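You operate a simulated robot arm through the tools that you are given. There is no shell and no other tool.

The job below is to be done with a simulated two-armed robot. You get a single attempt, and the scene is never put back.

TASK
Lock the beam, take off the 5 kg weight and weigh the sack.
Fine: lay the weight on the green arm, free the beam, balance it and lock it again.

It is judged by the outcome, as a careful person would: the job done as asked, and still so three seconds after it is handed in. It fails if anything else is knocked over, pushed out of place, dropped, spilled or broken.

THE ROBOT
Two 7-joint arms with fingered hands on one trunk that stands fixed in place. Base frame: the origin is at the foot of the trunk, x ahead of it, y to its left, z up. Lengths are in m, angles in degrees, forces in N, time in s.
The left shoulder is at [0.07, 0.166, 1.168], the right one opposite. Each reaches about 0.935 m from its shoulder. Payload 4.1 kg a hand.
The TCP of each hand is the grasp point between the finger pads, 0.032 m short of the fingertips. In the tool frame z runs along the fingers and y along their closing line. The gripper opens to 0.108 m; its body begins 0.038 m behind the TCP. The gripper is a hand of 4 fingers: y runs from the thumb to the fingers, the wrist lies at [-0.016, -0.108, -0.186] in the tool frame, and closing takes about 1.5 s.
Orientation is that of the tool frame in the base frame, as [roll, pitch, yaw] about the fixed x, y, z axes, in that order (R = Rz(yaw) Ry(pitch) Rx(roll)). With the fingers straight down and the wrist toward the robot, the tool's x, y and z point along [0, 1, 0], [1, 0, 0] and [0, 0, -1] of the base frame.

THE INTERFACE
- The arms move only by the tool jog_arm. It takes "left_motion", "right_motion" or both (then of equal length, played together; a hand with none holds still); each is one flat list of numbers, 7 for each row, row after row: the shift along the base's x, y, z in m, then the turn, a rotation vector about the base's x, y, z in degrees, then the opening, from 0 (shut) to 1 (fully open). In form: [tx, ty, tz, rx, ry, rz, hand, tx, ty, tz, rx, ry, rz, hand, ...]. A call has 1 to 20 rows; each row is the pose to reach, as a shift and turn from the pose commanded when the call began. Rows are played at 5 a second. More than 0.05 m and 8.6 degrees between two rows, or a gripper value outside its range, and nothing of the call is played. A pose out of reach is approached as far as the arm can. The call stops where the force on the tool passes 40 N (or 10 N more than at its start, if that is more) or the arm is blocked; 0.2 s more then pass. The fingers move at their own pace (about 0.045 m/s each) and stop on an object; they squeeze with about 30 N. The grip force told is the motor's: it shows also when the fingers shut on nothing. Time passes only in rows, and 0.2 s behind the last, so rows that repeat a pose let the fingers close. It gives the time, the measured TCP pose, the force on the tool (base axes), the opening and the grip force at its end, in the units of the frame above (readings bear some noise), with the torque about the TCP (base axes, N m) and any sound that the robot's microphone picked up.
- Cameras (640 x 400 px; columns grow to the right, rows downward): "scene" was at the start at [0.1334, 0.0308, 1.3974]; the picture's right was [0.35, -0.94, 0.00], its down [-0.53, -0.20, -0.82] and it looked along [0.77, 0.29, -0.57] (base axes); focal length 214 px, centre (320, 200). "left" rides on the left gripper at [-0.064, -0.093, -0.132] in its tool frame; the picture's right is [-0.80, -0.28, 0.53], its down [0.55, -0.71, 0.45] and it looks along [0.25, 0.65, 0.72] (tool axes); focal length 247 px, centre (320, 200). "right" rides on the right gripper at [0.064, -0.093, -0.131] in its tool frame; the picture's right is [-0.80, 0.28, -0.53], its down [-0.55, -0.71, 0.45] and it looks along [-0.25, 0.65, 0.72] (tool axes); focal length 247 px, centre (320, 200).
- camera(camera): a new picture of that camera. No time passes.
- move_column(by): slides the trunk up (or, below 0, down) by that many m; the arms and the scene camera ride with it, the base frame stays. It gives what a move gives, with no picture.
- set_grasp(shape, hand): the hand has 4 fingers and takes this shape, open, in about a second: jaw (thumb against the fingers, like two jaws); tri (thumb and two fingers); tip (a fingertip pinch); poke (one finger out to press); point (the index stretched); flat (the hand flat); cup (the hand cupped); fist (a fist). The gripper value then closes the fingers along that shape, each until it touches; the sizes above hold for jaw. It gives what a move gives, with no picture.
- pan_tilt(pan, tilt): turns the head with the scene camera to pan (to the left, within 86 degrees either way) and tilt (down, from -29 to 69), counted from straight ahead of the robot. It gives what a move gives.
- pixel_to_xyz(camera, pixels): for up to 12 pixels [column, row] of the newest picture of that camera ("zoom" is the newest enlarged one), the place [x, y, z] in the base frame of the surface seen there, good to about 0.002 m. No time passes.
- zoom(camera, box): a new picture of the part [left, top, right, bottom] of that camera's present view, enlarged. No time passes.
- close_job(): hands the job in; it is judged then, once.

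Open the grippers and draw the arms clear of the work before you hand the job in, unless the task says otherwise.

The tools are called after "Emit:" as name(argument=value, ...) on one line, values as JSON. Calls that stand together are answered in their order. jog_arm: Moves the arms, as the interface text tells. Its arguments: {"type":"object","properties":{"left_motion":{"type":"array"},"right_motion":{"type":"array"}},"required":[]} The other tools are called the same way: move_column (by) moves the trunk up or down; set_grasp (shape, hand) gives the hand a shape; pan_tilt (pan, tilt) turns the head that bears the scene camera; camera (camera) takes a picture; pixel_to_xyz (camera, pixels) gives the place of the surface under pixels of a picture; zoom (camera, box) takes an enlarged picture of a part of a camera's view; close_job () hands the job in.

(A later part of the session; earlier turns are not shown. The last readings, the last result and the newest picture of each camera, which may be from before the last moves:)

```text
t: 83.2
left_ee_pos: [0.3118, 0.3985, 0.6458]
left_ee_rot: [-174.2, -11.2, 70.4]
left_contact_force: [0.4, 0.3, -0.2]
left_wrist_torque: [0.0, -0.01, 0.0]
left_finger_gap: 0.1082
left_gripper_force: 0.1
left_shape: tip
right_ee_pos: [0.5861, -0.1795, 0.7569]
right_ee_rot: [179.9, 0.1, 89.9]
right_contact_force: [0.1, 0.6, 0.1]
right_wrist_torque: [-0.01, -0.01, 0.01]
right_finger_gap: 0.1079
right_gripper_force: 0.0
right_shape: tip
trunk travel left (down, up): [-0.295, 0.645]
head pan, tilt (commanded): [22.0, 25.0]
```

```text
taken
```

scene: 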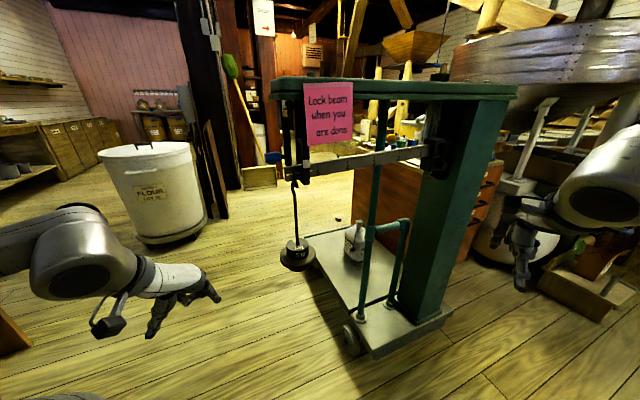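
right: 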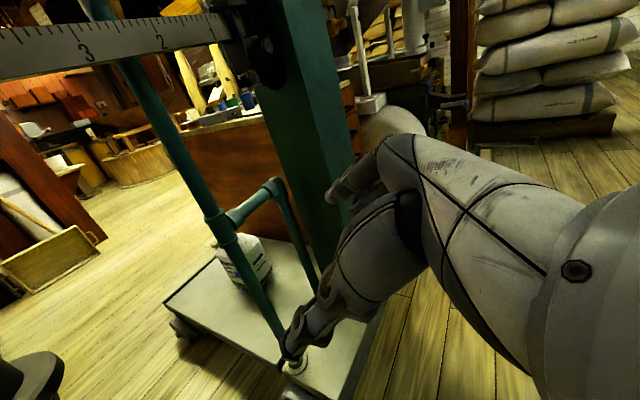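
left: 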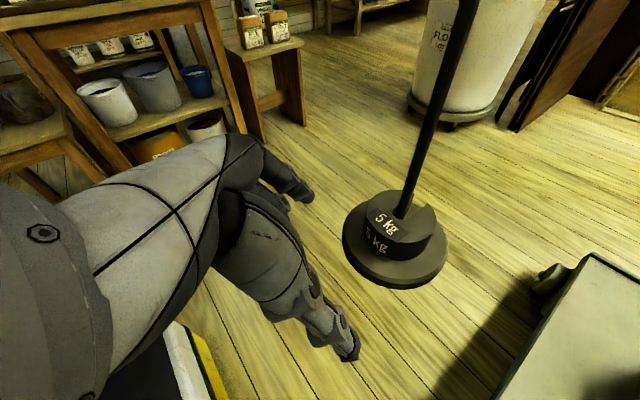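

Now the right hand is at z≈0.757 in its natural form. I'll lean it 33° (fingers toward the left, yaw −15°) and bring it toward a staging point short of the weight.

Emit:
jog_arm(right_motion=[-0.004, 0.03, 0.003, 4.7, -0.6, -2.1, 1, -0.009, 0.06, 0.006, 9.4, -1.2, -4.2, 1, -0.013, 0.09, 0.009, 14.1, -1.8, -6.3, 1, -0.018, 0.12, 0.012, 18.7, -2.5, -8.3, 1, -0.022, 0.15, 0.015, 23.4, -3.1, -10.4, 1, -0.027, 0.18, 0.018, 28.1, -3.7, -12.5, 1, -0.031, 0.215, 0.02, 32.8, -4.3, -14.6, 1, -0.036, 0.25, 0.022, 32.8, -4.3, -14.6, 1, -0.04, 0.285, 0.022, 32.8, -4.3, -14.6, 1, -0.045, 0.32, 0.022, 32.8, -4.3, -14.6, 1, -0.05, 0.355, 0.022, 32.8, -4.3, -14.6, 1])

Emit:
camera(camera="scene")

Emit:
camera(camera="right")

```text
t: 85.6
left_ee_pos: [0.3134, 0.3989, 0.6449]
left_ee_rot: [-174.1, -11.2, 70.4]
left_contact_force: [0.2, 0.0, 0.0]
left_wrist_torque: [0.02, 0.04, 0.01]
left_finger_gap: 0.1079
left_gripper_force: 0.1
left_shape: tip
right_ee_pos: [0.535, 0.1772, 0.78]
right_ee_rot: [180.0, -32.9, 74.9]
right_contact_force: [-0.2, 0.6, 0.0]
right_wrist_torque: [0.01, -0.04, 0.03]
right_finger_gap: 0.1081
right_gripper_force: 0.2
right_shape: tip
trunk travel left (down, up): [-0.295, 0.645]
head pan, tilt (commanded): [22.0, 25.0]
```

```text
taken
```

scene: 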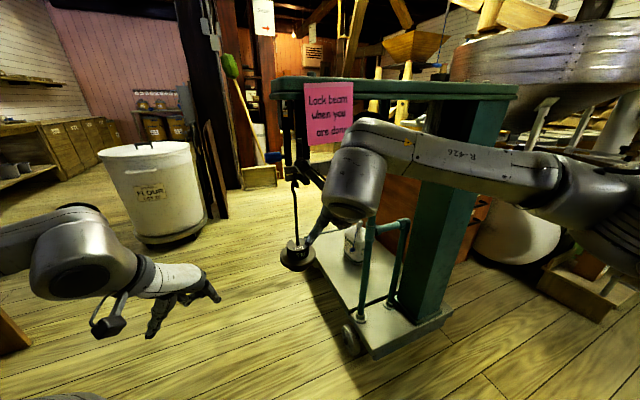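

```text
taken
```

right: 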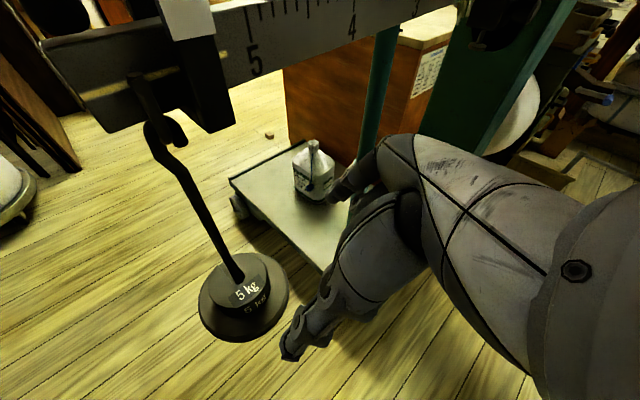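

Excellent: the right camera sees the weight at (245,290) with the thumb beside it. I'll enlarge it and measure the disc from here.

Emit:
zoom(camera="right", box=[180, 220, 340, 370])

Emit:
pixel_to_xyz(camera="zoom", pixels=[[125, 190], [345, 190], [205, 135], [290, 130], [180, 250], [260, 255], [330, 220], [100, 260], [280, 300], [400, 230], [220, 150], [460, 330]])

```text
2.67 times, centred on (260, 295) of right
```

zoom: 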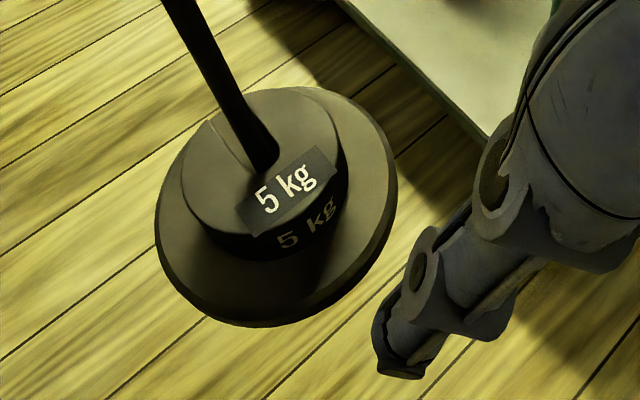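

```text
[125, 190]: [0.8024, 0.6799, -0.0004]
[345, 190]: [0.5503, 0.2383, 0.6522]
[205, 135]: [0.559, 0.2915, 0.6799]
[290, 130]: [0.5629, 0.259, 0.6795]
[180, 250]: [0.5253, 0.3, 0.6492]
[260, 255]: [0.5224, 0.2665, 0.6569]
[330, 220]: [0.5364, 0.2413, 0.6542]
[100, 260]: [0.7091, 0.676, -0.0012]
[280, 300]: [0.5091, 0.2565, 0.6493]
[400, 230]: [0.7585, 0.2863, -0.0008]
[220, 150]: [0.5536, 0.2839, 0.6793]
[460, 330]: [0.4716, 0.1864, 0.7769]
```

Getting a few more rim points for the disc's centre.

Emit:
pixel_to_xyz(camera="zoom", pixels=[[186, 185], [315, 112], [275, 92], [336, 150], [250, 230], [196, 150], [262, 168], [240, 100], [330, 170], [205, 215], [160, 230], [390, 180]])

```text
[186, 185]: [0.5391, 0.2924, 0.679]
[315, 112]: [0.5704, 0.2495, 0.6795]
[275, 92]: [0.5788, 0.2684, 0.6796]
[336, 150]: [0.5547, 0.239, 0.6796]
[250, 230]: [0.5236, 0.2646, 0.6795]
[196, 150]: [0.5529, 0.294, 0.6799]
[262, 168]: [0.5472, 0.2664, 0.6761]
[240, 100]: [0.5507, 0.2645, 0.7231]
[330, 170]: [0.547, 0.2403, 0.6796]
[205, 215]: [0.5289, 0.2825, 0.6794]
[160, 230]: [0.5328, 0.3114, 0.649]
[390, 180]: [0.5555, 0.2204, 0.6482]
```

The disc centre is (0.551,0.2665), radius ≈0.029, top z=0.680. I'll bring the open index and thumb down along their axis to straddle the disc, in small steps.

Emit:
jog_arm(right_motion=[0.0, 0.016, -0.008, 0, 0, 0, 1, 0.001, 0.032, -0.0166, 0, 0, 0, 1, 0.004, 0.0426, -0.0334, 0, 0, 0, 1, 0.007, 0.053, -0.05, 0, 0, 0, 1, 0.0095, 0.0637, -0.067, 0, 0, 0, 1, 0.0095, 0.0637, -0.067, 0, 0, 0, 1])

Emit:
camera(camera="right")

Emit:
zoom(camera="scene", box=[260, 190, 360, 290])

```text
t: 87.0
left_ee_pos: [0.313, 0.3984, 0.6457]
left_ee_rot: [-174.2, -11.3, 70.5]
left_contact_force: [0.0, 0.2, 0.0]
left_wrist_torque: [-0.01, -0.02, 0.01]
left_finger_gap: 0.1082
left_gripper_force: 0.1
left_shape: tip
right_ee_pos: [0.5448, 0.2384, 0.7121]
right_ee_rot: [-179.9, -32.9, 74.8]
right_contact_force: [-0.2, 0.2, -0.1]
right_wrist_torque: [0.02, 0.01, -0.02]
right_finger_gap: 0.1078
right_gripper_force: 0.2
right_shape: tip
trunk travel left (down, up): [-0.295, 0.645]
head pan, tilt (commanded): [22.0, 25.0]
```

```text
taken
```

right: 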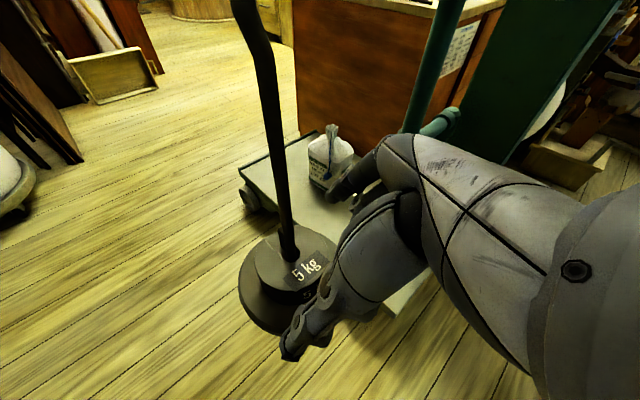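

```text
4.00 times, centred on (310, 240) of scene
```

zoom: 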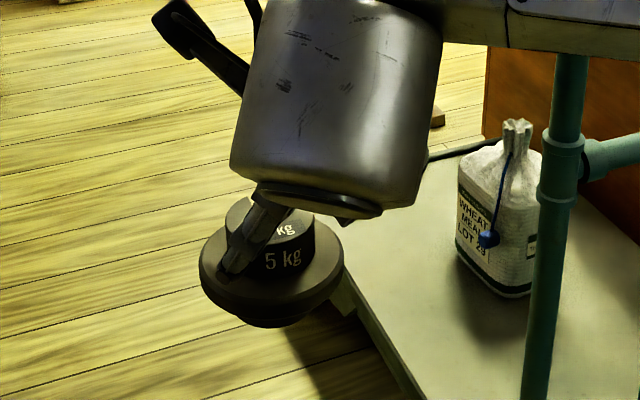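

Thumb in front and index behind straddle the disc as planned; no contact yet. I'll go the last 4 cm to the pinch height.

Emit:
jog_arm(right_motion=[0.0018, 0.008, -0.011, 0, 0, 0, 1, 0.0035, 0.016, -0.022, 0, 0, 0, 1, 0.0052, 0.0236, -0.0326, 0, 0, 0, 1, 0.0052, 0.0236, -0.0326, 0, 0, 0, 1])

Emit:
camera(camera="right")

Emit:
zoom(camera="scene", box=[260, 210, 360, 300])

Emit:
camera(camera="left")

```text
t: 88.0
left_ee_pos: [0.3134, 0.398, 0.6461]
left_ee_rot: [-174.1, -11.2, 70.5]
left_contact_force: [0.1, 0.0, -0.6]
left_wrist_torque: [0.0, 0.01, 0.0]
left_finger_gap: 0.1078
left_gripper_force: 0.1
left_shape: tip
right_ee_pos: [0.5502, 0.2603, 0.6797]
right_ee_rot: [-179.9, -33.0, 74.8]
right_contact_force: [0.6, 0.8, 4.1]
right_wrist_torque: [-0.03, 0.01, -0.02]
right_finger_gap: 0.1083
right_gripper_force: 0.1
right_shape: tip
trunk travel left (down, up): [-0.295, 0.645]
head pan, tilt (commanded): [22.0, 25.0]
```

```text
taken
```

right: 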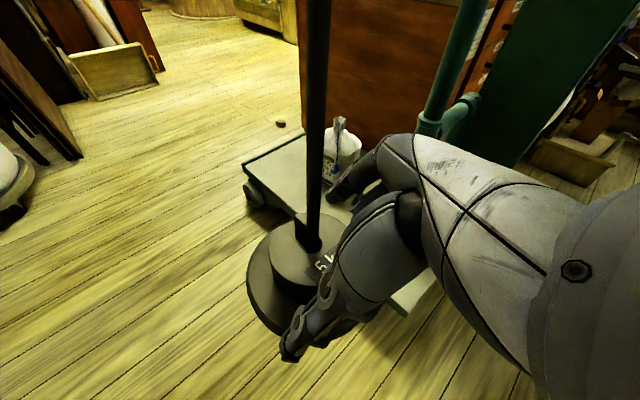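

```text
4.44 times, centred on (310, 255) of scene
```

zoom: 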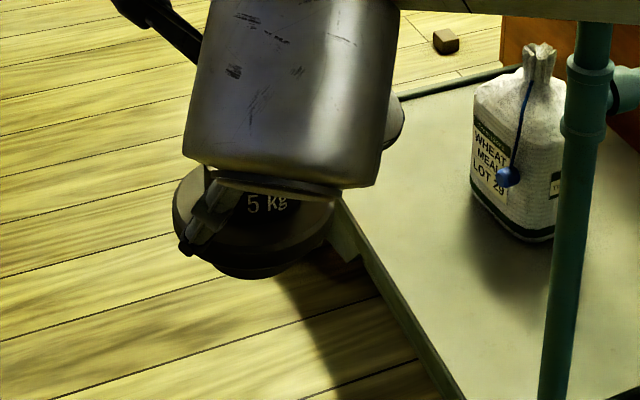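

```text
taken
```

left: 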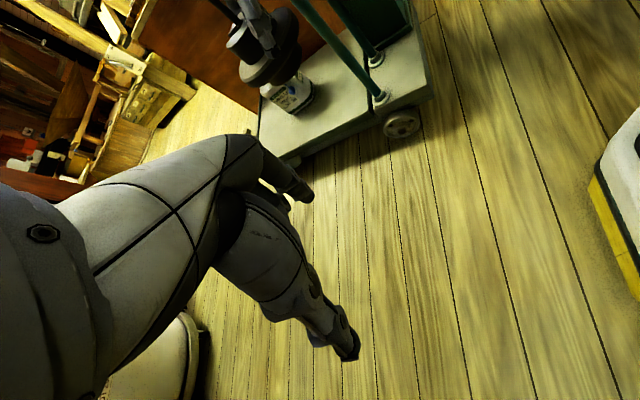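

There is a light 4 N upward contact. The left camera sees the hand and weight at (265,45); enlarging that to see what's touching.

Emit:
zoom(camera="left", box=[210, 0, 330, 110])

Emit:
zoom(camera="right", box=[230, 170, 390, 370])

Emit:
zoom(camera="scene", box=[275, 225, 335, 285])

```text
3.64 times, centred on (270, 55) of left
```

zoom: 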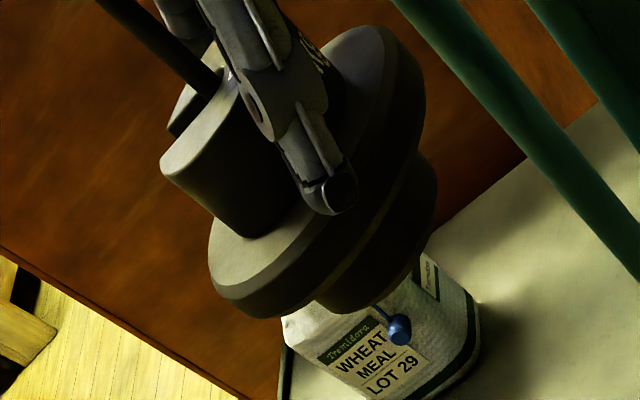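

```text
2.00 times, centred on (310, 270) of right
```

zoom: 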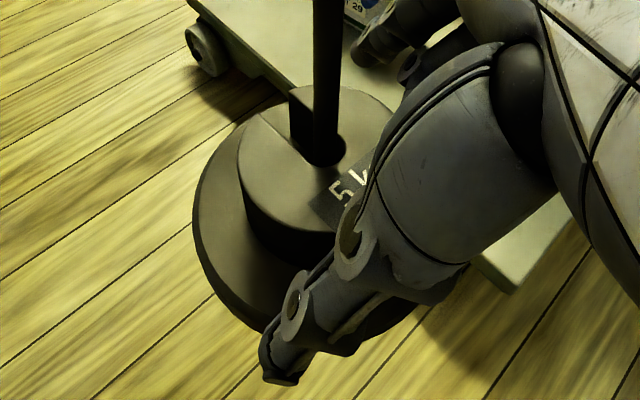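

```text
6.67 times, centred on (305, 255) of scene
```

zoom: 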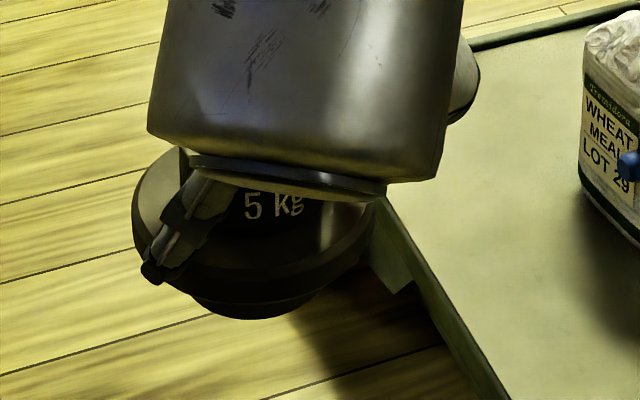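

The thumb tip is resting on the plate's rim. I'll raise 6 mm, check the force vanishes, and then close slowly on the disc.

Emit:
jog_arm(right_motion=[0, 0, 0.003, 0, 0, 0, 1, 0, 0, 0.006, 0, 0, 0, 1, 0, 0, 0.006, 0, 0, 0, 1])

Emit:
zoom(camera="left", box=[210, 0, 330, 110])

```text
t: 88.8
left_ee_pos: [0.3129, 0.3978, 0.6447]
left_ee_rot: [-174.2, -11.2, 70.5]
left_contact_force: [-0.1, 0.7, 0.9]
left_wrist_torque: [0.01, -0.01, 0.02]
left_finger_gap: 0.108
left_gripper_force: 0.0
left_shape: tip
right_ee_pos: [0.5511, 0.2623, 0.6851]
right_ee_rot: [180.0, -32.8, 74.9]
right_contact_force: [-1.0, -0.2, -0.3]
right_wrist_torque: [-0.04, 0.02, 0.02]
right_finger_gap: 0.1077
right_gripper_force: 0.1
right_shape: tip
trunk travel left (down, up): [-0.295, 0.645]
head pan, tilt (commanded): [22.0, 25.0]
```

```text
3.64 times, centred on (270, 55) of left
```

zoom: 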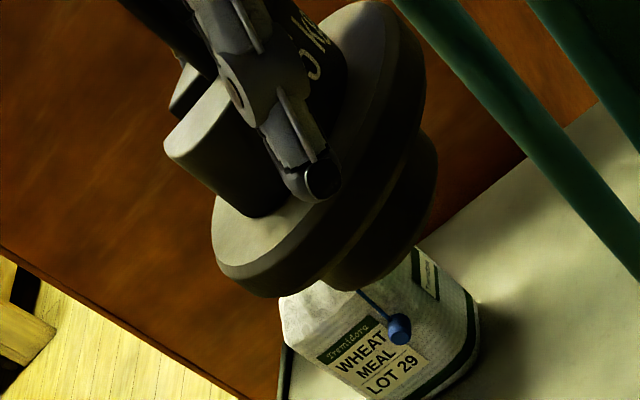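

Free of contact now. Closing partway first to see the fingers come evenly to the disc.

Emit:
jog_arm(right_motion=[0, 0, 0, 0, 0, 0, 0.85, 0, 0, 0, 0, 0, 0, 0.72, 0, 0, 0, 0, 0, 0, 0.65, 0, 0, 0, 0, 0, 0, 0.65])

Emit:
zoom(camera="left", box=[210, 0, 330, 110])

Emit:
zoom(camera="right", box=[230, 170, 390, 370])

```text
t: 89.8
left_ee_pos: [0.3135, 0.3998, 0.6457]
left_ee_rot: [-174.2, -11.3, 70.4]
left_contact_force: [0.1, 0.1, 0.0]
left_wrist_torque: [0.0, -0.02, -0.01]
left_finger_gap: 0.1079
left_gripper_force: 0.2
left_shape: tip
right_ee_pos: [0.5504, 0.2617, 0.6848]
right_ee_rot: [179.9, -32.9, 74.9]
right_contact_force: [-0.1, 0.5, 0.1]
right_wrist_torque: [-0.05, 0.02, -0.01]
right_finger_gap: 0.0707
right_gripper_force: 0.0
right_shape: tip
trunk travel left (down, up): [-0.295, 0.645]
head pan, tilt (commanded): [22.0, 25.0]
```

```text
3.64 times, centred on (270, 55) of left
```

zoom: 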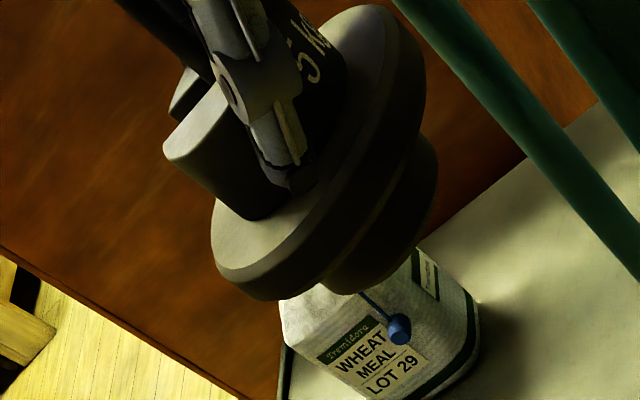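

```text
2.00 times, centred on (310, 270) of right
```

zoom: 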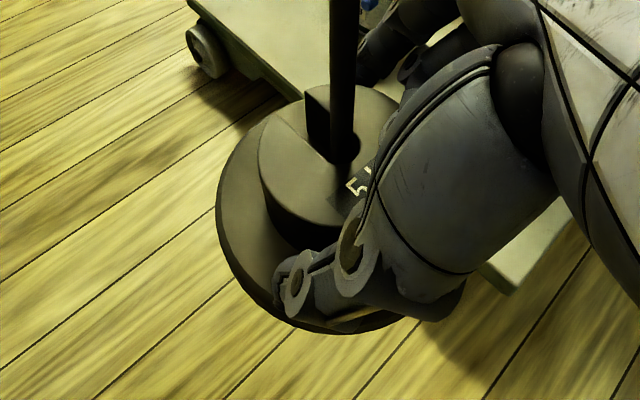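

The thumb closes neatly above the plate beside the disc (gap 0.071). Now closing fully to grip.

Emit:
jog_arm(right_motion=[0, 0, 0, 0, 0, 0, 0.55, 0, 0, 0, 0, 0, 0, 0.45, 0, 0, 0, 0, 0, 0, 0.3, 0, 0, 0, 0, 0, 0, 0.1, 0, 0, 0, 0, 0, 0, 0])

Emit:
zoom(camera="left", box=[210, 0, 330, 110])

Emit:
zoom(camera="right", box=[230, 170, 390, 370])

```text
t: 91.0
left_ee_pos: [0.3138, 0.3981, 0.6451]
left_ee_rot: [-174.2, -11.2, 70.5]
left_contact_force: [-0.4, -0.8, 0.9]
left_wrist_torque: [0.0, -0.01, 0.04]
left_finger_gap: 0.108
left_gripper_force: 0.1
left_shape: tip
right_ee_pos: [0.5502, 0.262, 0.6851]
right_ee_rot: [180.0, -32.9, 74.9]
right_contact_force: [-1.0, 0.3, 0.1]
right_wrist_torque: [-0.03, -0.04, 0.0]
right_finger_gap: 0.0524
right_gripper_force: 29.9
right_shape: tip
trunk travel left (down, up): [-0.295, 0.645]
head pan, tilt (commanded): [22.0, 25.0]
```

```text
3.64 times, centred on (270, 55) of left
```

zoom: 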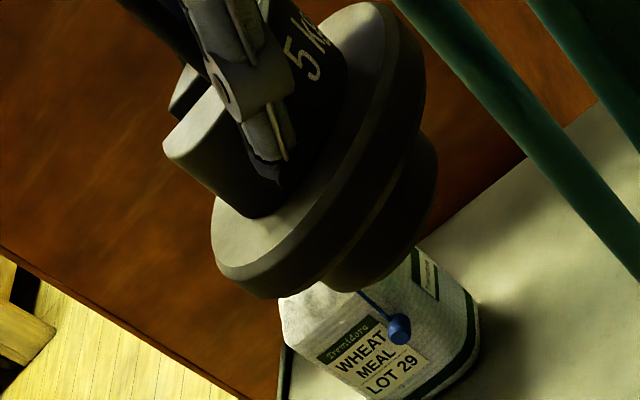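

```text
2.00 times, centred on (310, 270) of right
```

zoom: 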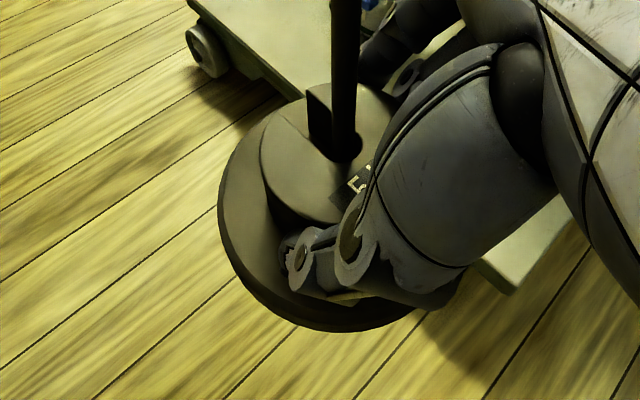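

Gripped: gap 0.052 m with 29.9 N. I'll lift 8 mm slowly and read the load.

Emit:
jog_arm(right_motion=[0, 0, 0.002, 0, 0, 0, 0, 0, 0, 0.004, 0, 0, 0, 0, 0, 0, 0.006, 0, 0, 0, 0, 0, 0, 0.008, 0, 0, 0, 0, 0, 0, 0.008, 0, 0, 0, 0])

Emit:
zoom(camera="left", box=[210, 0, 330, 110])

```text
t: 92.2
left_ee_pos: [0.313, 0.3996, 0.6444]
left_ee_rot: [-174.2, -11.3, 70.5]
left_contact_force: [-0.4, 0.1, -0.1]
left_wrist_torque: [0.01, -0.01, -0.01]
left_finger_gap: 0.1079
left_gripper_force: 0.0
left_shape: tip
right_ee_pos: [0.5514, 0.2637, 0.6937]
right_ee_rot: [180.0, -33.0, 75.0]
right_contact_force: [0.2, 0.2, -4.6]
right_wrist_torque: [-0.01, -0.04, -0.01]
right_finger_gap: 0.0525
right_gripper_force: 30.2
right_shape: tip
trunk travel left (down, up): [-0.295, 0.645]
head pan, tilt (commanded): [22.0, 25.0]
```

```text
3.64 times, centred on (270, 55) of left
```

zoom: 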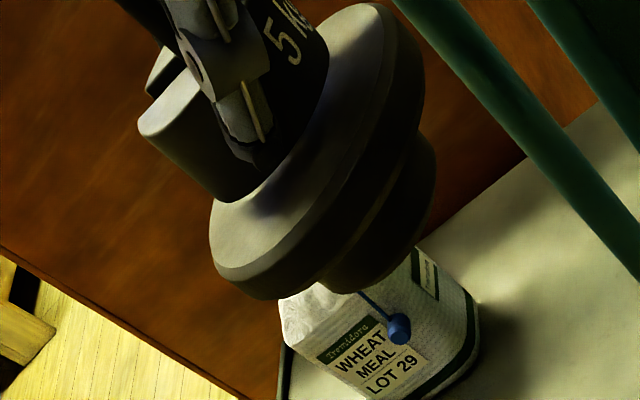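

The load is only 4.6 N (~0.47 kg), so one hand is fine, and the disc is clear of the plate. I'll check the slot's exact direction before sliding it off the rod.

Emit:
zoom(camera="right", box=[270, 190, 350, 270])

Emit:
pixel_to_xyz(camera="zoom", pixels=[[225, 100], [235, 150], [245, 190], [250, 230], [215, 130], [300, 120], [340, 130], [270, 120], [290, 200], [330, 200], [280, 260], [230, 60]])

```text
5.00 times, centred on (310, 230) of right
```

zoom: 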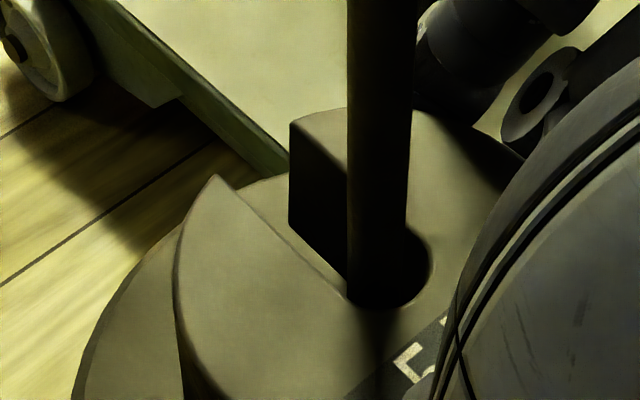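

```text
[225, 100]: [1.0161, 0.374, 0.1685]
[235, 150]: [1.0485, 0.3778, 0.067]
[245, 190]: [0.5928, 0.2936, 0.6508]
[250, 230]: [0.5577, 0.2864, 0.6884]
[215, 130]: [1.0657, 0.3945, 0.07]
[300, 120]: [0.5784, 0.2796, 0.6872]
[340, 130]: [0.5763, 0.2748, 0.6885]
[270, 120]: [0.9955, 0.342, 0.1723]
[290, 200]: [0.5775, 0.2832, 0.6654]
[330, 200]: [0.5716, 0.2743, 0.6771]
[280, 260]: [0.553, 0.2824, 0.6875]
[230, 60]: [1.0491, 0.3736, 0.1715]
```

Querying points right along the slot's left edge and the right mouth corner.

Emit:
pixel_to_xyz(camera="zoom", pixels=[[220, 190], [240, 212], [260, 228], [290, 258], [320, 285], [340, 300], [294, 122], [310, 115], [330, 112], [420, 250], [385, 310], [415, 285]])

```text
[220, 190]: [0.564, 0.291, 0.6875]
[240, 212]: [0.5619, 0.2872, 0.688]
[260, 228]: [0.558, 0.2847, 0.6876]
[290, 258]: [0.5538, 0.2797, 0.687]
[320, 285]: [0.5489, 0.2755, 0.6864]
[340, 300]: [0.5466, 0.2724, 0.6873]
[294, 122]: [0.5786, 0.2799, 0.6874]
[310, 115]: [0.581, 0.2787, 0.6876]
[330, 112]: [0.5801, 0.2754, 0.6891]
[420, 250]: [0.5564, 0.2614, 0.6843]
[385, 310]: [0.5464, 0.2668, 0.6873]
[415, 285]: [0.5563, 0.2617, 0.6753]
```

The slot direction is 46.9° (0.684,0.730), matching my estimate. I'll slide the weight toward the front, off the rod, in 1 cm steps.

Emit:
jog_arm(right_motion=[-0.005, -0.0053, 0.001, 0, 0, 0, 0, -0.0103, -0.011, 0.001, 0, 0, 0, 0, -0.0171, -0.0183, 0.001, 0, 0, 0, 0, -0.0239, -0.0256, 0.001, 0, 0, 0, 0, -0.0308, -0.0329, 0.001, 0, 0, 0, 0, -0.0376, -0.0402, 0.001, 0, 0, 0, 0, -0.0445, -0.0475, 0.001, 0, 0, 0, 0, -0.0513, -0.0548, 0.001, 0, 0, 0, 0])

Emit:
camera(camera="right")

Emit:
zoom(camera="left", box=[190, 0, 350, 140])

```text
t: 94.0
left_ee_pos: [0.3144, 0.3972, 0.6452]
left_ee_rot: [-174.2, -11.2, 70.5]
left_contact_force: [-0.4, -0.7, 0.6]
left_wrist_torque: [0.0, -0.03, 0.05]
left_finger_gap: 0.1081
left_gripper_force: 0.1
left_shape: tip
right_ee_pos: [0.4992, 0.2067, 0.6939]
right_ee_rot: [-180.0, -32.9, 74.8]
right_contact_force: [-0.4, -0.4, -4.8]
right_wrist_torque: [0.01, -0.01, 0.04]
right_finger_gap: 0.052
right_gripper_force: 30.3
right_shape: tip
trunk travel left (down, up): [-0.295, 0.645]
head pan, tilt (commanded): [22.0, 25.0]
```

```text
taken
```

right: 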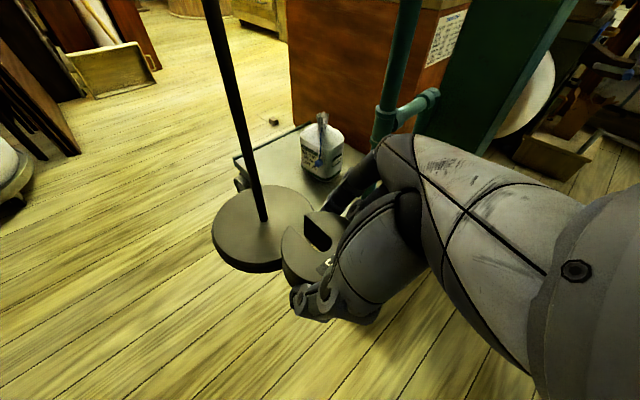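

```text
2.86 times, centred on (270, 70) of left
```

zoom: 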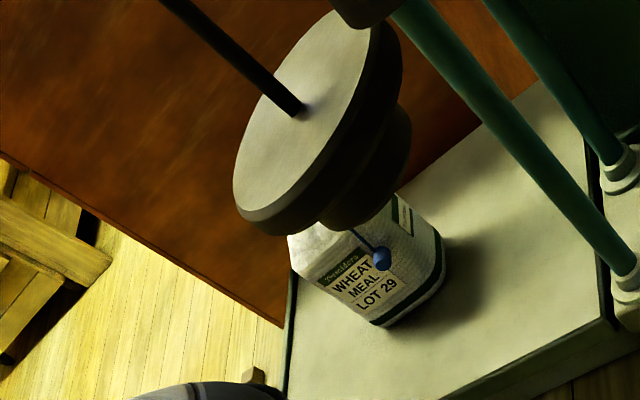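

The weight is free and the hanger hangs undisturbed. I'll carry it to the right front, away from the scale, before raising the trunk.

Emit:
jog_arm(right_motion=[0.005, -0.03, 0.005, 0, 0, 0, 0, 0.012, -0.06, 0.01, 0, 0, 0, 0, 0.02, -0.09, 0.015, 0, 0, 0, 0, 0.03, -0.12, 0.02, 0, 0, 0, 0, 0.041, -0.147, 0.026, 0, 0, 0, 0, 0.041, -0.147, 0.026, 0, 0, 0, 0])

Emit:
move_column(by=0.2)

Emit:
camera(camera="scene")

Emit:
camera(camera="right")

```text
t: 95.4
left_ee_pos: [0.3134, 0.3984, 0.6446]
left_ee_rot: [-174.1, -11.2, 70.5]
left_contact_force: [-0.1, 0.2, -0.7]
left_wrist_torque: [-0.01, -0.04, -0.02]
left_finger_gap: 0.1082
left_gripper_force: 0.0
left_shape: tip
right_ee_pos: [0.5386, 0.0619, 0.7222]
right_ee_rot: [-179.9, -32.9, 74.7]
right_contact_force: [0.6, 0.2, -4.7]
right_wrist_torque: [0.02, -0.01, 0.03]
right_finger_gap: 0.0523
right_gripper_force: 30.2
right_shape: tip
trunk travel left (down, up): [-0.295, 0.645]
head pan, tilt (commanded): [22.0, 25.0]
```

```text
t: 97.6
left_ee_pos: [0.3134, 0.3986, 0.8451]
left_ee_rot: [-174.2, -11.2, 70.5]
left_contact_force: [-0.6, -0.5, -0.1]
left_wrist_torque: [0.04, -0.01, 0.02]
left_finger_gap: 0.1079
left_gripper_force: 0.0
left_shape: tip
right_ee_pos: [0.5404, 0.0602, 0.9215]
right_ee_rot: [-179.9, -32.9, 74.9]
right_contact_force: [0.9, 0.0, -5.1]
right_wrist_torque: [-0.02, 0.02, 0.02]
right_finger_gap: 0.0524
right_gripper_force: 30.1
right_shape: tip
trunk travel left (down, up): [-0.495, 0.445]
head pan, tilt (commanded): [22.0, 25.0]
```

```text
taken
```

scene: 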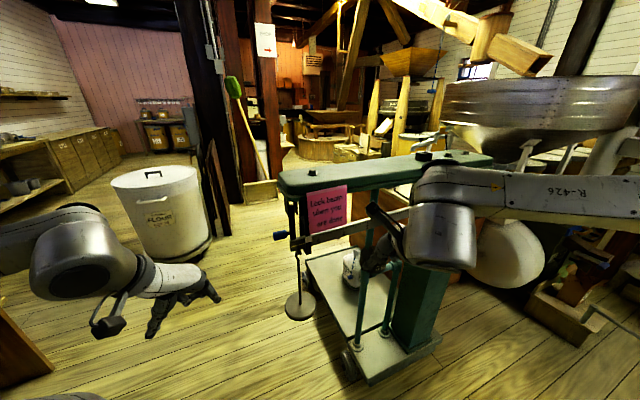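

```text
taken
```

right: 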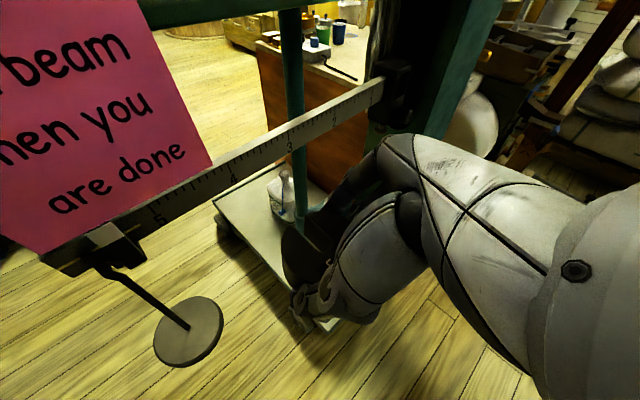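

Weight still held (4.7–5 N load). Raising the trunk another 0.25 m to bring it above the green arm.

Emit:
move_column(by=0.25)

Emit:
pan_tilt(pan=12, tilt=32)

Emit:
camera(camera="scene")

Emit:
camera(camera="right")

```text
t: 100.2
left_ee_pos: [0.3138, 0.399, 1.0954]
left_ee_rot: [-174.2, -11.3, 70.5]
left_contact_force: [0.1, -0.4, -0.6]
left_wrist_torque: [0.0, 0.02, 0.02]
left_finger_gap: 0.1081
left_gripper_force: 0.0
left_shape: tip
right_ee_pos: [0.5398, 0.062, 1.172]
right_ee_rot: [-179.9, -32.9, 74.8]
right_contact_force: [-1.0, -0.7, -4.7]
right_wrist_torque: [0.0, 0.01, 0.03]
right_finger_gap: 0.0521
right_gripper_force: 29.7
right_shape: tip
trunk travel left (down, up): [-0.745, 0.195]
head pan, tilt (commanded): [22.0, 25.0]
```

```text
t: 100.9
left_ee_pos: [0.3146, 0.3978, 1.0956]
left_ee_rot: [-174.2, -11.2, 70.4]
left_contact_force: [-0.7, -0.4, -0.2]
left_wrist_torque: [0.02, 0.01, 0.0]
left_finger_gap: 0.1082
left_gripper_force: 0.0
left_shape: tip
right_ee_pos: [0.5398, 0.0605, 1.1729]
right_ee_rot: [-179.8, -32.8, 74.7]
right_contact_force: [-0.2, -0.5, -4.4]
right_wrist_torque: [0.01, -0.01, 0.01]
right_finger_gap: 0.0526
right_gripper_force: 30.1
right_shape: tip
trunk travel left (down, up): [-0.745, 0.195]
head pan, tilt (commanded): [12.0, 32.0]
```

```text
taken
```

scene: 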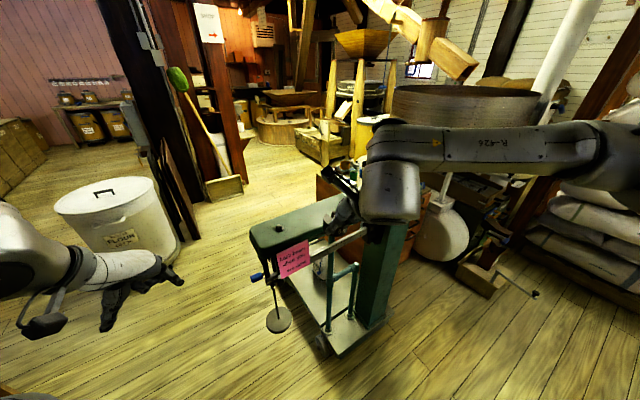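

```text
taken
```

right: 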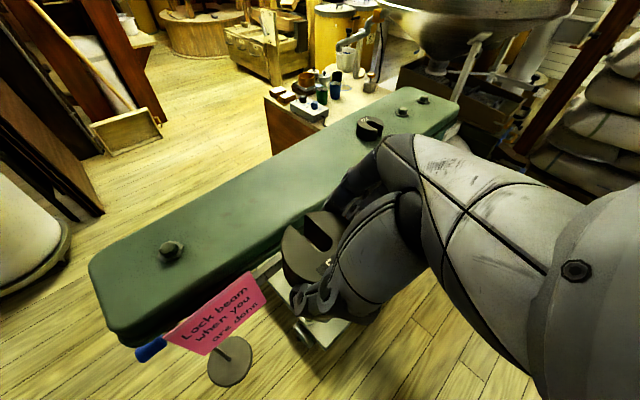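

The right camera gives a clear view of the arm's top, its bolt at (172,250) and the spare weight at (370,128). I'll measure the arm-top surface and edges for the placement spot.

Emit:
pixel_to_xyz(camera="right", pixels=[[200, 220], [250, 190], [290, 170], [240, 240], [270, 225], [220, 195], [290, 140], [330, 140], [300, 185], [172, 250], [370, 128], [320, 125]])

```text
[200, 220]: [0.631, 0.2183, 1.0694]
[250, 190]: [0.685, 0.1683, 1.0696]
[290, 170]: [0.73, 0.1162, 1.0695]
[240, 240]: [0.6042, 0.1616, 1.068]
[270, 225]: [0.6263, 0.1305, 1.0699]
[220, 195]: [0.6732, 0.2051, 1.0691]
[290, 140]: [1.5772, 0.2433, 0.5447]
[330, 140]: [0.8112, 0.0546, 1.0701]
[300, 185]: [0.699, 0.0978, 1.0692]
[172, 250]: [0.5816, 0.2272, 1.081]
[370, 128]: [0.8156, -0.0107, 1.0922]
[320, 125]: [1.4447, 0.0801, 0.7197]
```

Arm top is at z=1.0695, centre line u≈−0.565. I'll carry the weight to above (0.692,0.117), midway between the bolt and the spare weight, keeping height.

Emit:
jog_arm(right_motion=[0.03, 0.0104, 0.002, 0, 0, 0, 0, 0.06, 0.0208, 0.002, 0, 0, 0, 0, 0.09, 0.0312, 0.0, 0, 0, 0, 0, 0.12, 0.0416, 0.0, 0, 0, 0, 0, 0.151, 0.052, 0.0, 0, 0, 0, 0, 0.151, 0.052, 0.0, 0, 0, 0, 0])

Emit:
camera(camera="right")

Emit:
zoom(camera="scene", box=[230, 130, 450, 290])

```text
t: 102.3
left_ee_pos: [0.3141, 0.3982, 1.0966]
left_ee_rot: [-174.2, -11.2, 70.5]
left_contact_force: [-0.1, 0.2, -0.4]
left_wrist_torque: [0.0, 0.0, -0.01]
left_finger_gap: 0.1081
left_gripper_force: 0.0
left_shape: tip
right_ee_pos: [0.6903, 0.113, 1.1701]
right_ee_rot: [-180.0, -32.9, 74.8]
right_contact_force: [0.1, -0.3, -4.1]
right_wrist_torque: [-0.02, 0.01, -0.01]
right_finger_gap: 0.0523
right_gripper_force: 30.0
right_shape: tip
trunk travel left (down, up): [-0.745, 0.195]
head pan, tilt (commanded): [12.0, 32.0]
```

```text
taken
```

right: 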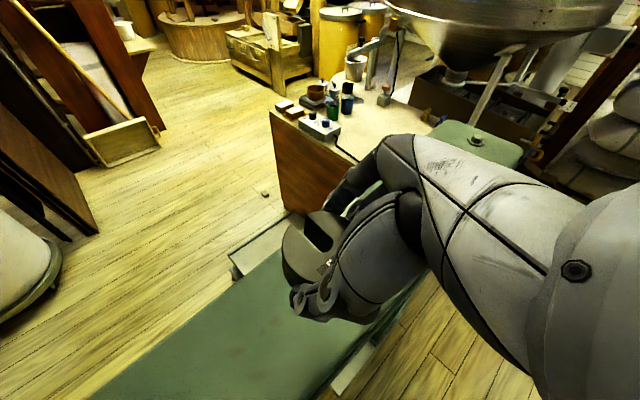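

```text
2.50 times, centred on (340, 210) of scene
```

zoom: 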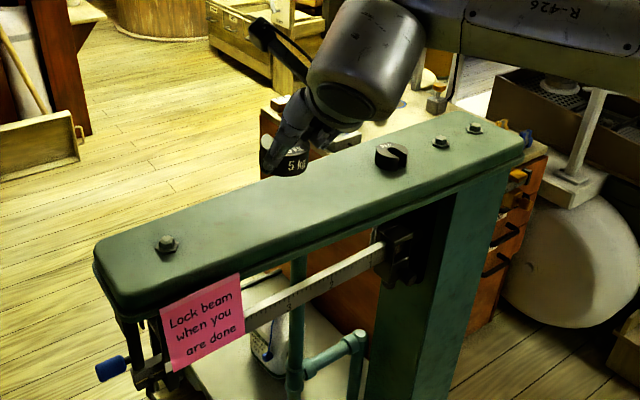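

Lowering toward the arm top, to about 1 cm above, then a check.

Emit:
jog_arm(right_motion=[0, 0, -0.02, 0, 0, 0, 0, 0, 0, -0.04, 0, 0, 0, 0, 0, 0, -0.054, 0, 0, 0, 0, 0, 0, -0.054, 0, 0, 0, 0])

Emit:
camera(camera="right")

Emit:
zoom(camera="scene", box=[310, 150, 410, 240])

```text
t: 103.3
left_ee_pos: [0.3129, 0.3967, 1.095]
left_ee_rot: [-174.2, -11.2, 70.4]
left_contact_force: [-0.4, 0.2, -0.4]
left_wrist_torque: [0.0, -0.02, -0.03]
left_finger_gap: 0.1078
left_gripper_force: 0.0
left_shape: tip
right_ee_pos: [0.6903, 0.1116, 1.1171]
right_ee_rot: [-179.9, -32.9, 74.8]
right_contact_force: [0.5, -0.1, -5.0]
right_wrist_torque: [-0.02, 0.01, -0.01]
right_finger_gap: 0.0524
right_gripper_force: 30.0
right_shape: tip
trunk travel left (down, up): [-0.745, 0.195]
head pan, tilt (commanded): [12.0, 32.0]
```

```text
taken
```

right: 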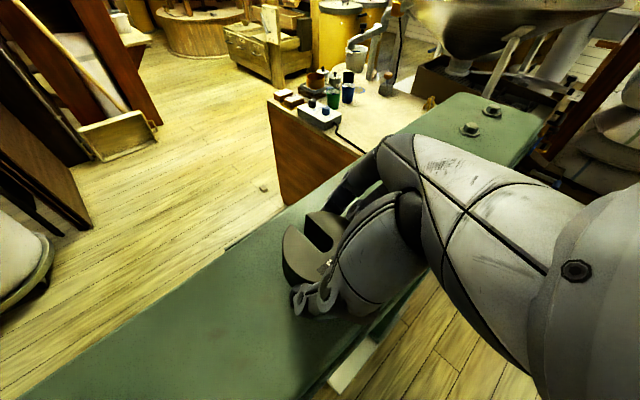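

```text
4.44 times, centred on (360, 195) of scene
```

zoom: 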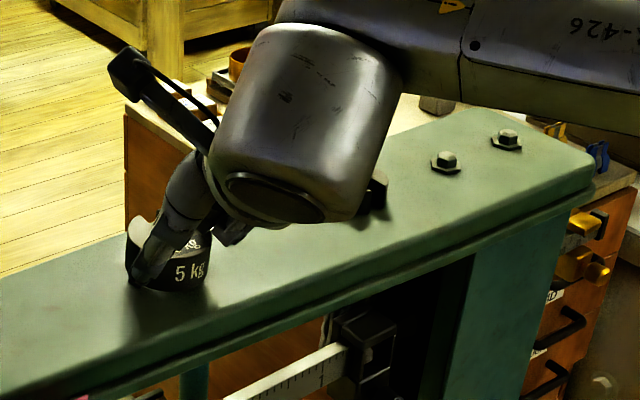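

About 1 cm above the surface, and the spot is clear. Lowering slowly until the load is taken.

Emit:
jog_arm(right_motion=[0, 0, -0.003, 0, 0, 0, 0, 0, 0, -0.006, 0, 0, 0, 0, 0, 0, -0.008, 0, 0, 0, 0, 0, 0, -0.0095, 0, 0, 0, 0, 0, 0, -0.011, 0, 0, 0, 0, 0, 0, -0.011, 0, 0, 0, 0])

```text
t: 104.7
left_ee_pos: [0.3139, 0.3993, 1.0945]
left_ee_rot: [-174.2, -11.2, 70.4]
left_contact_force: [0.3, -0.1, -0.6]
left_wrist_torque: [0.0, 0.03, -0.01]
left_finger_gap: 0.1078
left_gripper_force: 0.1
left_shape: tip
right_ee_pos: [0.6926, 0.1147, 1.1069]
right_ee_rot: [-179.8, -32.9, 74.8]
right_contact_force: [0.2, 1.0, -2.7]
right_wrist_torque: [-0.03, 0.0, -0.02]
right_finger_gap: 0.0522
right_gripper_force: 30.5
right_shape: tip
trunk travel left (down, up): [-0.745, 0.195]
head pan, tilt (commanded): [12.0, 32.0]
```

Load dropped to 2.7 N: it's touching. One or two millimetres more to seat it.

Emit:
jog_arm(right_motion=[0, 0, -0.001, 0, 0, 0, 0, 0, 0, -0.002, 0, 0, 0, 0, 0, 0, -0.002, 0, 0, 0, 0])

```text
t: 105.5
left_ee_pos: [0.3142, 0.3985, 1.0957]
left_ee_rot: [-174.3, -11.2, 70.5]
left_contact_force: [0.9, -0.2, 0.1]
left_wrist_torque: [-0.01, 0.0, 0.0]
left_finger_gap: 0.1077
left_gripper_force: 0.1
left_shape: tip
right_ee_pos: [0.6924, 0.1136, 1.1049]
right_ee_rot: [-180.0, -33.0, 74.9]
right_contact_force: [1.6, 1.6, 0.1]
right_wrist_torque: [0.02, 0.03, -0.04]
right_finger_gap: 0.0524
right_gripper_force: 30.0
right_shape: tip
trunk travel left (down, up): [-0.745, 0.195]
head pan, tilt (commanded): [12.0, 32.0]
```

The load is now fully carried by the arm (0 N). Opening the fingers gradually.

Emit:
jog_arm(right_motion=[0, 0, 0, 0, 0, 0, 0.5, 0, 0, 0, 0, 0, 0, 0.6, 0, 0, 0, 0, 0, 0, 0.75, 0, 0, 0, 0, 0, 0, 0.9, 0, 0, 0, 0, 0, 0, 0.9])

Emit:
camera(camera="right")

Emit:
zoom(camera="scene", box=[310, 150, 410, 240])

```text
t: 106.7
left_ee_pos: [0.3134, 0.3984, 1.0954]
left_ee_rot: [-174.1, -11.3, 70.5]
left_contact_force: [0.2, -0.4, 0.1]
left_wrist_torque: [-0.01, -0.01, -0.01]
left_finger_gap: 0.1081
left_gripper_force: 0.0
left_shape: tip
right_ee_pos: [0.6906, 0.1135, 1.1038]
right_ee_rot: [179.9, -32.9, 75.0]
right_contact_force: [-0.7, -0.3, -0.2]
right_wrist_torque: [0.01, 0.0, 0.0]
right_finger_gap: 0.097
right_gripper_force: 0.0
right_shape: tip
trunk travel left (down, up): [-0.745, 0.195]
head pan, tilt (commanded): [12.0, 32.0]
```

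```text
taken
```

right: 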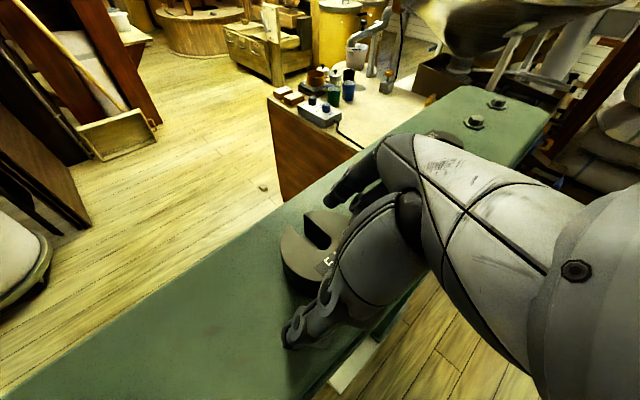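

```text
4.44 times, centred on (360, 195) of scene
```

zoom: 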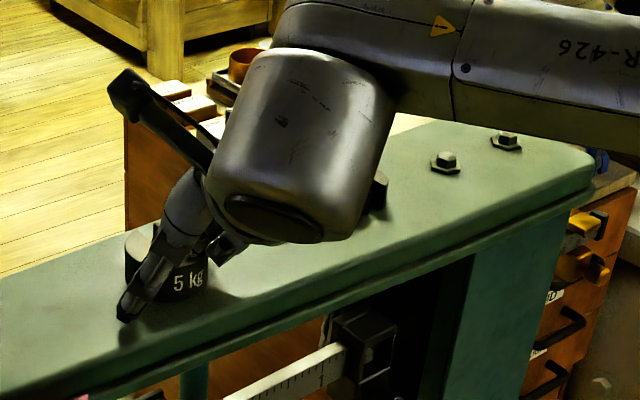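

The weight stands flat and released. Withdrawing the hand back along its axis (up and to the right).

Emit:
jog_arm(right_motion=[-0.003, -0.0105, 0.0168, 0, 0, 0, 0.95, -0.0056, -0.021, 0.0336, 0, 0, 0, 1, -0.0085, -0.0316, 0.05, 0, 0, 0, 1, -0.014, -0.053, 0.084, 0, 0, 0, 1, -0.03, -0.085, 0.1, 0, 0, 0, 1, -0.05, -0.12, 0.12, 0, 0, 0, 1, -0.07, -0.155, 0.13, 0, 0, 0, 1, -0.09, -0.19, 0.13, 0, 0, 0, 1])

Emit:
camera(camera="scene")

Emit:
zoom(camera="scene", box=[230, 130, 430, 300])

```text
t: 108.5
left_ee_pos: [0.3121, 0.3967, 1.0969]
left_ee_rot: [-174.2, -11.4, 70.4]
left_contact_force: [0.1, 0.6, -0.7]
left_wrist_torque: [0.01, 0.01, -0.01]
left_finger_gap: 0.1079
left_gripper_force: 0.1
left_shape: tip
right_ee_pos: [0.6008, -0.0786, 1.2353]
right_ee_rot: [-180.0, -33.1, 74.9]
right_contact_force: [-0.8, 0.2, 0.0]
right_wrist_torque: [0.0, 0.01, 0.04]
right_finger_gap: 0.108
right_gripper_force: 0.1
right_shape: tip
trunk travel left (down, up): [-0.745, 0.195]
head pan, tilt (commanded): [12.0, 32.0]
```

```text
taken
```

scene: 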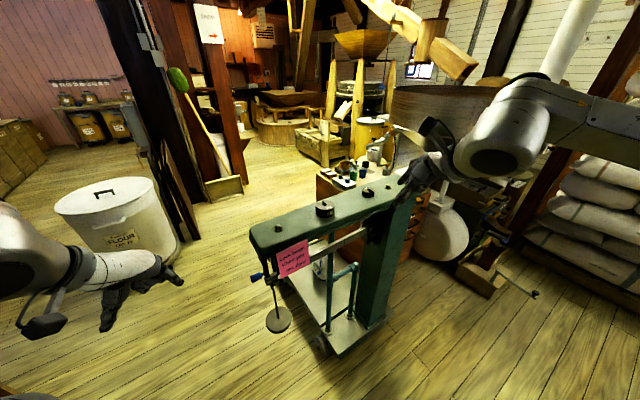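

```text
2.35 times, centred on (330, 215) of scene
```

zoom: 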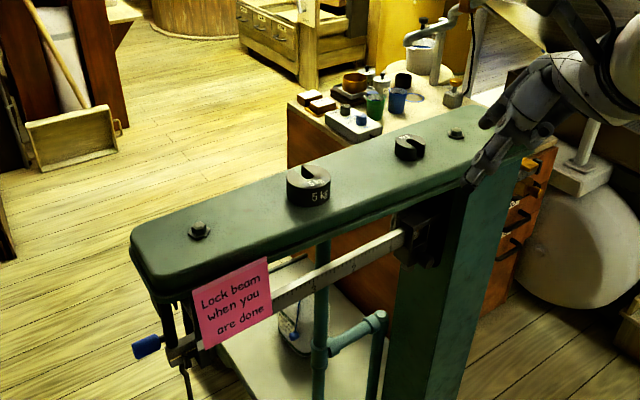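

The 5 kg weight now stands on the green arm beside the spare one. Next I'll free the lever with the left hand from the left end; for arm room I lower the trunk about 0.6 m and set the left hand to "poke".

Emit:
move_column(by=-0.35)

Emit:
move_column(by=-0.27)

Emit:
set_grasp(shape="poke", hand="left")

Emit:
pan_tilt(pan=25, tilt=5)

Emit:
camera(camera="scene")

```text
t: 111.9
left_ee_pos: [0.3136, 0.3981, 0.7458]
left_ee_rot: [-174.2, -11.2, 70.4]
left_contact_force: [-0.1, 0.2, 0.2]
left_wrist_torque: [-0.02, -0.01, -0.01]
left_finger_gap: 0.108
left_gripper_force: 0.0
left_shape: tip
right_ee_pos: [0.6028, -0.078, 0.8848]
right_ee_rot: [179.9, -32.9, 74.9]
right_contact_force: [-0.6, -0.4, 0.0]
right_wrist_torque: [0.03, 0.02, 0.02]
right_finger_gap: 0.1075
right_gripper_force: 0.1
right_shape: tip
trunk travel left (down, up): [-0.395, 0.545]
head pan, tilt (commanded): [12.0, 32.0]
```

```text
t: 114.7
left_ee_pos: [0.3127, 0.3988, 0.475]
left_ee_rot: [-174.2, -11.3, 70.5]
left_contact_force: [-0.2, 0.6, -0.2]
left_wrist_torque: [0.0, -0.02, 0.03]
left_finger_gap: 0.1081
left_gripper_force: 0.2
left_shape: tip
right_ee_pos: [0.6026, -0.0773, 0.6154]
right_ee_rot: [180.0, -32.9, 75.0]
right_contact_force: [-0.8, -0.2, -0.6]
right_wrist_torque: [0.01, 0.0, 0.02]
right_finger_gap: 0.1076
right_gripper_force: 0.2
right_shape: tip
trunk travel left (down, up): [-0.125, 0.815]
head pan, tilt (commanded): [12.0, 32.0]
```

```text
t: 115.6
left_ee_pos: [0.3139, 0.3992, 0.4754]
left_ee_rot: [-174.2, -11.2, 70.5]
left_contact_force: [-0.1, -0.2, -0.2]
left_wrist_torque: [-0.01, -0.01, 0.01]
left_finger_gap: 0.0001
left_gripper_force: 0.2
left_shape: poke
right_ee_pos: [0.6013, -0.0785, 0.6167]
right_ee_rot: [-180.0, -32.9, 74.9]
right_contact_force: [0.1, 0.6, -0.6]
right_wrist_torque: [0.0, -0.01, -0.01]
right_finger_gap: 0.1076
right_gripper_force: 0.1
right_shape: tip
trunk travel left (down, up): [-0.125, 0.815]
head pan, tilt (commanded): [12.0, 32.0]
```

```text
t: 116.5
left_ee_pos: [0.3134, 0.399, 0.4758]
left_ee_rot: [-174.2, -11.3, 70.5]
left_contact_force: [0.1, -0.4, 0.2]
left_wrist_torque: [-0.02, 0.02, 0.01]
left_finger_gap: 0.0
left_gripper_force: 0.1
left_shape: poke
right_ee_pos: [0.6021, -0.0773, 0.617]
right_ee_rot: [-179.9, -32.9, 74.7]
right_contact_force: [-1.7, -0.4, -0.1]
right_wrist_torque: [0.06, 0.02, 0.0]
right_finger_gap: 0.1075
right_gripper_force: 0.0
right_shape: tip
trunk travel left (down, up): [-0.125, 0.815]
head pan, tilt (commanded): [25.0, 5.0]
```

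```text
taken
```

scene: 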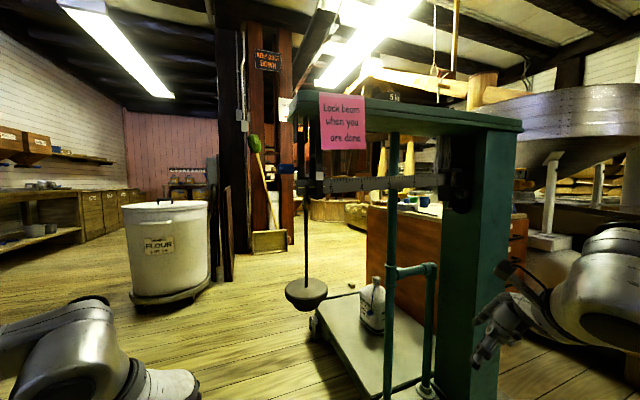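

I now look from about beam height. Measuring the lever handle and beam end in detail from here.

Emit:
zoom(camera="scene", box=[270, 130, 350, 210])

Emit:
pixel_to_xyz(camera="zoom", pixels=[[140, 185], [100, 185], [125, 175], [125, 195], [160, 185], [200, 150], [200, 220], [180, 250], [240, 290], [300, 260], [215, 180], [80, 185]])

```text
5.00 times, centred on (310, 170) of scene
```

zoom: 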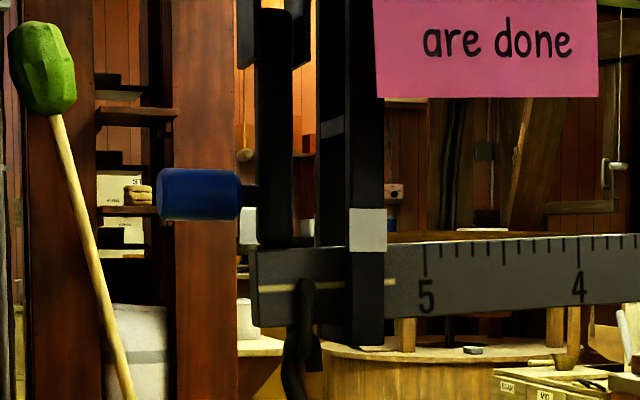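

```text
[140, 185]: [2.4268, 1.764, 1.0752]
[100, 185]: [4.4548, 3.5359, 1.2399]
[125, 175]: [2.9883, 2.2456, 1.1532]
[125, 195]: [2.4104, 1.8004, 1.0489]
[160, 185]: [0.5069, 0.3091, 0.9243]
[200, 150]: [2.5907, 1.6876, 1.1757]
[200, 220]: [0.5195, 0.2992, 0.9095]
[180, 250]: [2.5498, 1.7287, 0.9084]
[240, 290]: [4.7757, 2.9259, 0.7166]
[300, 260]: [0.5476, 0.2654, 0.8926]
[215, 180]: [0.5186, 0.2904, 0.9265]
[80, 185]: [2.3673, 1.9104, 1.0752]
```

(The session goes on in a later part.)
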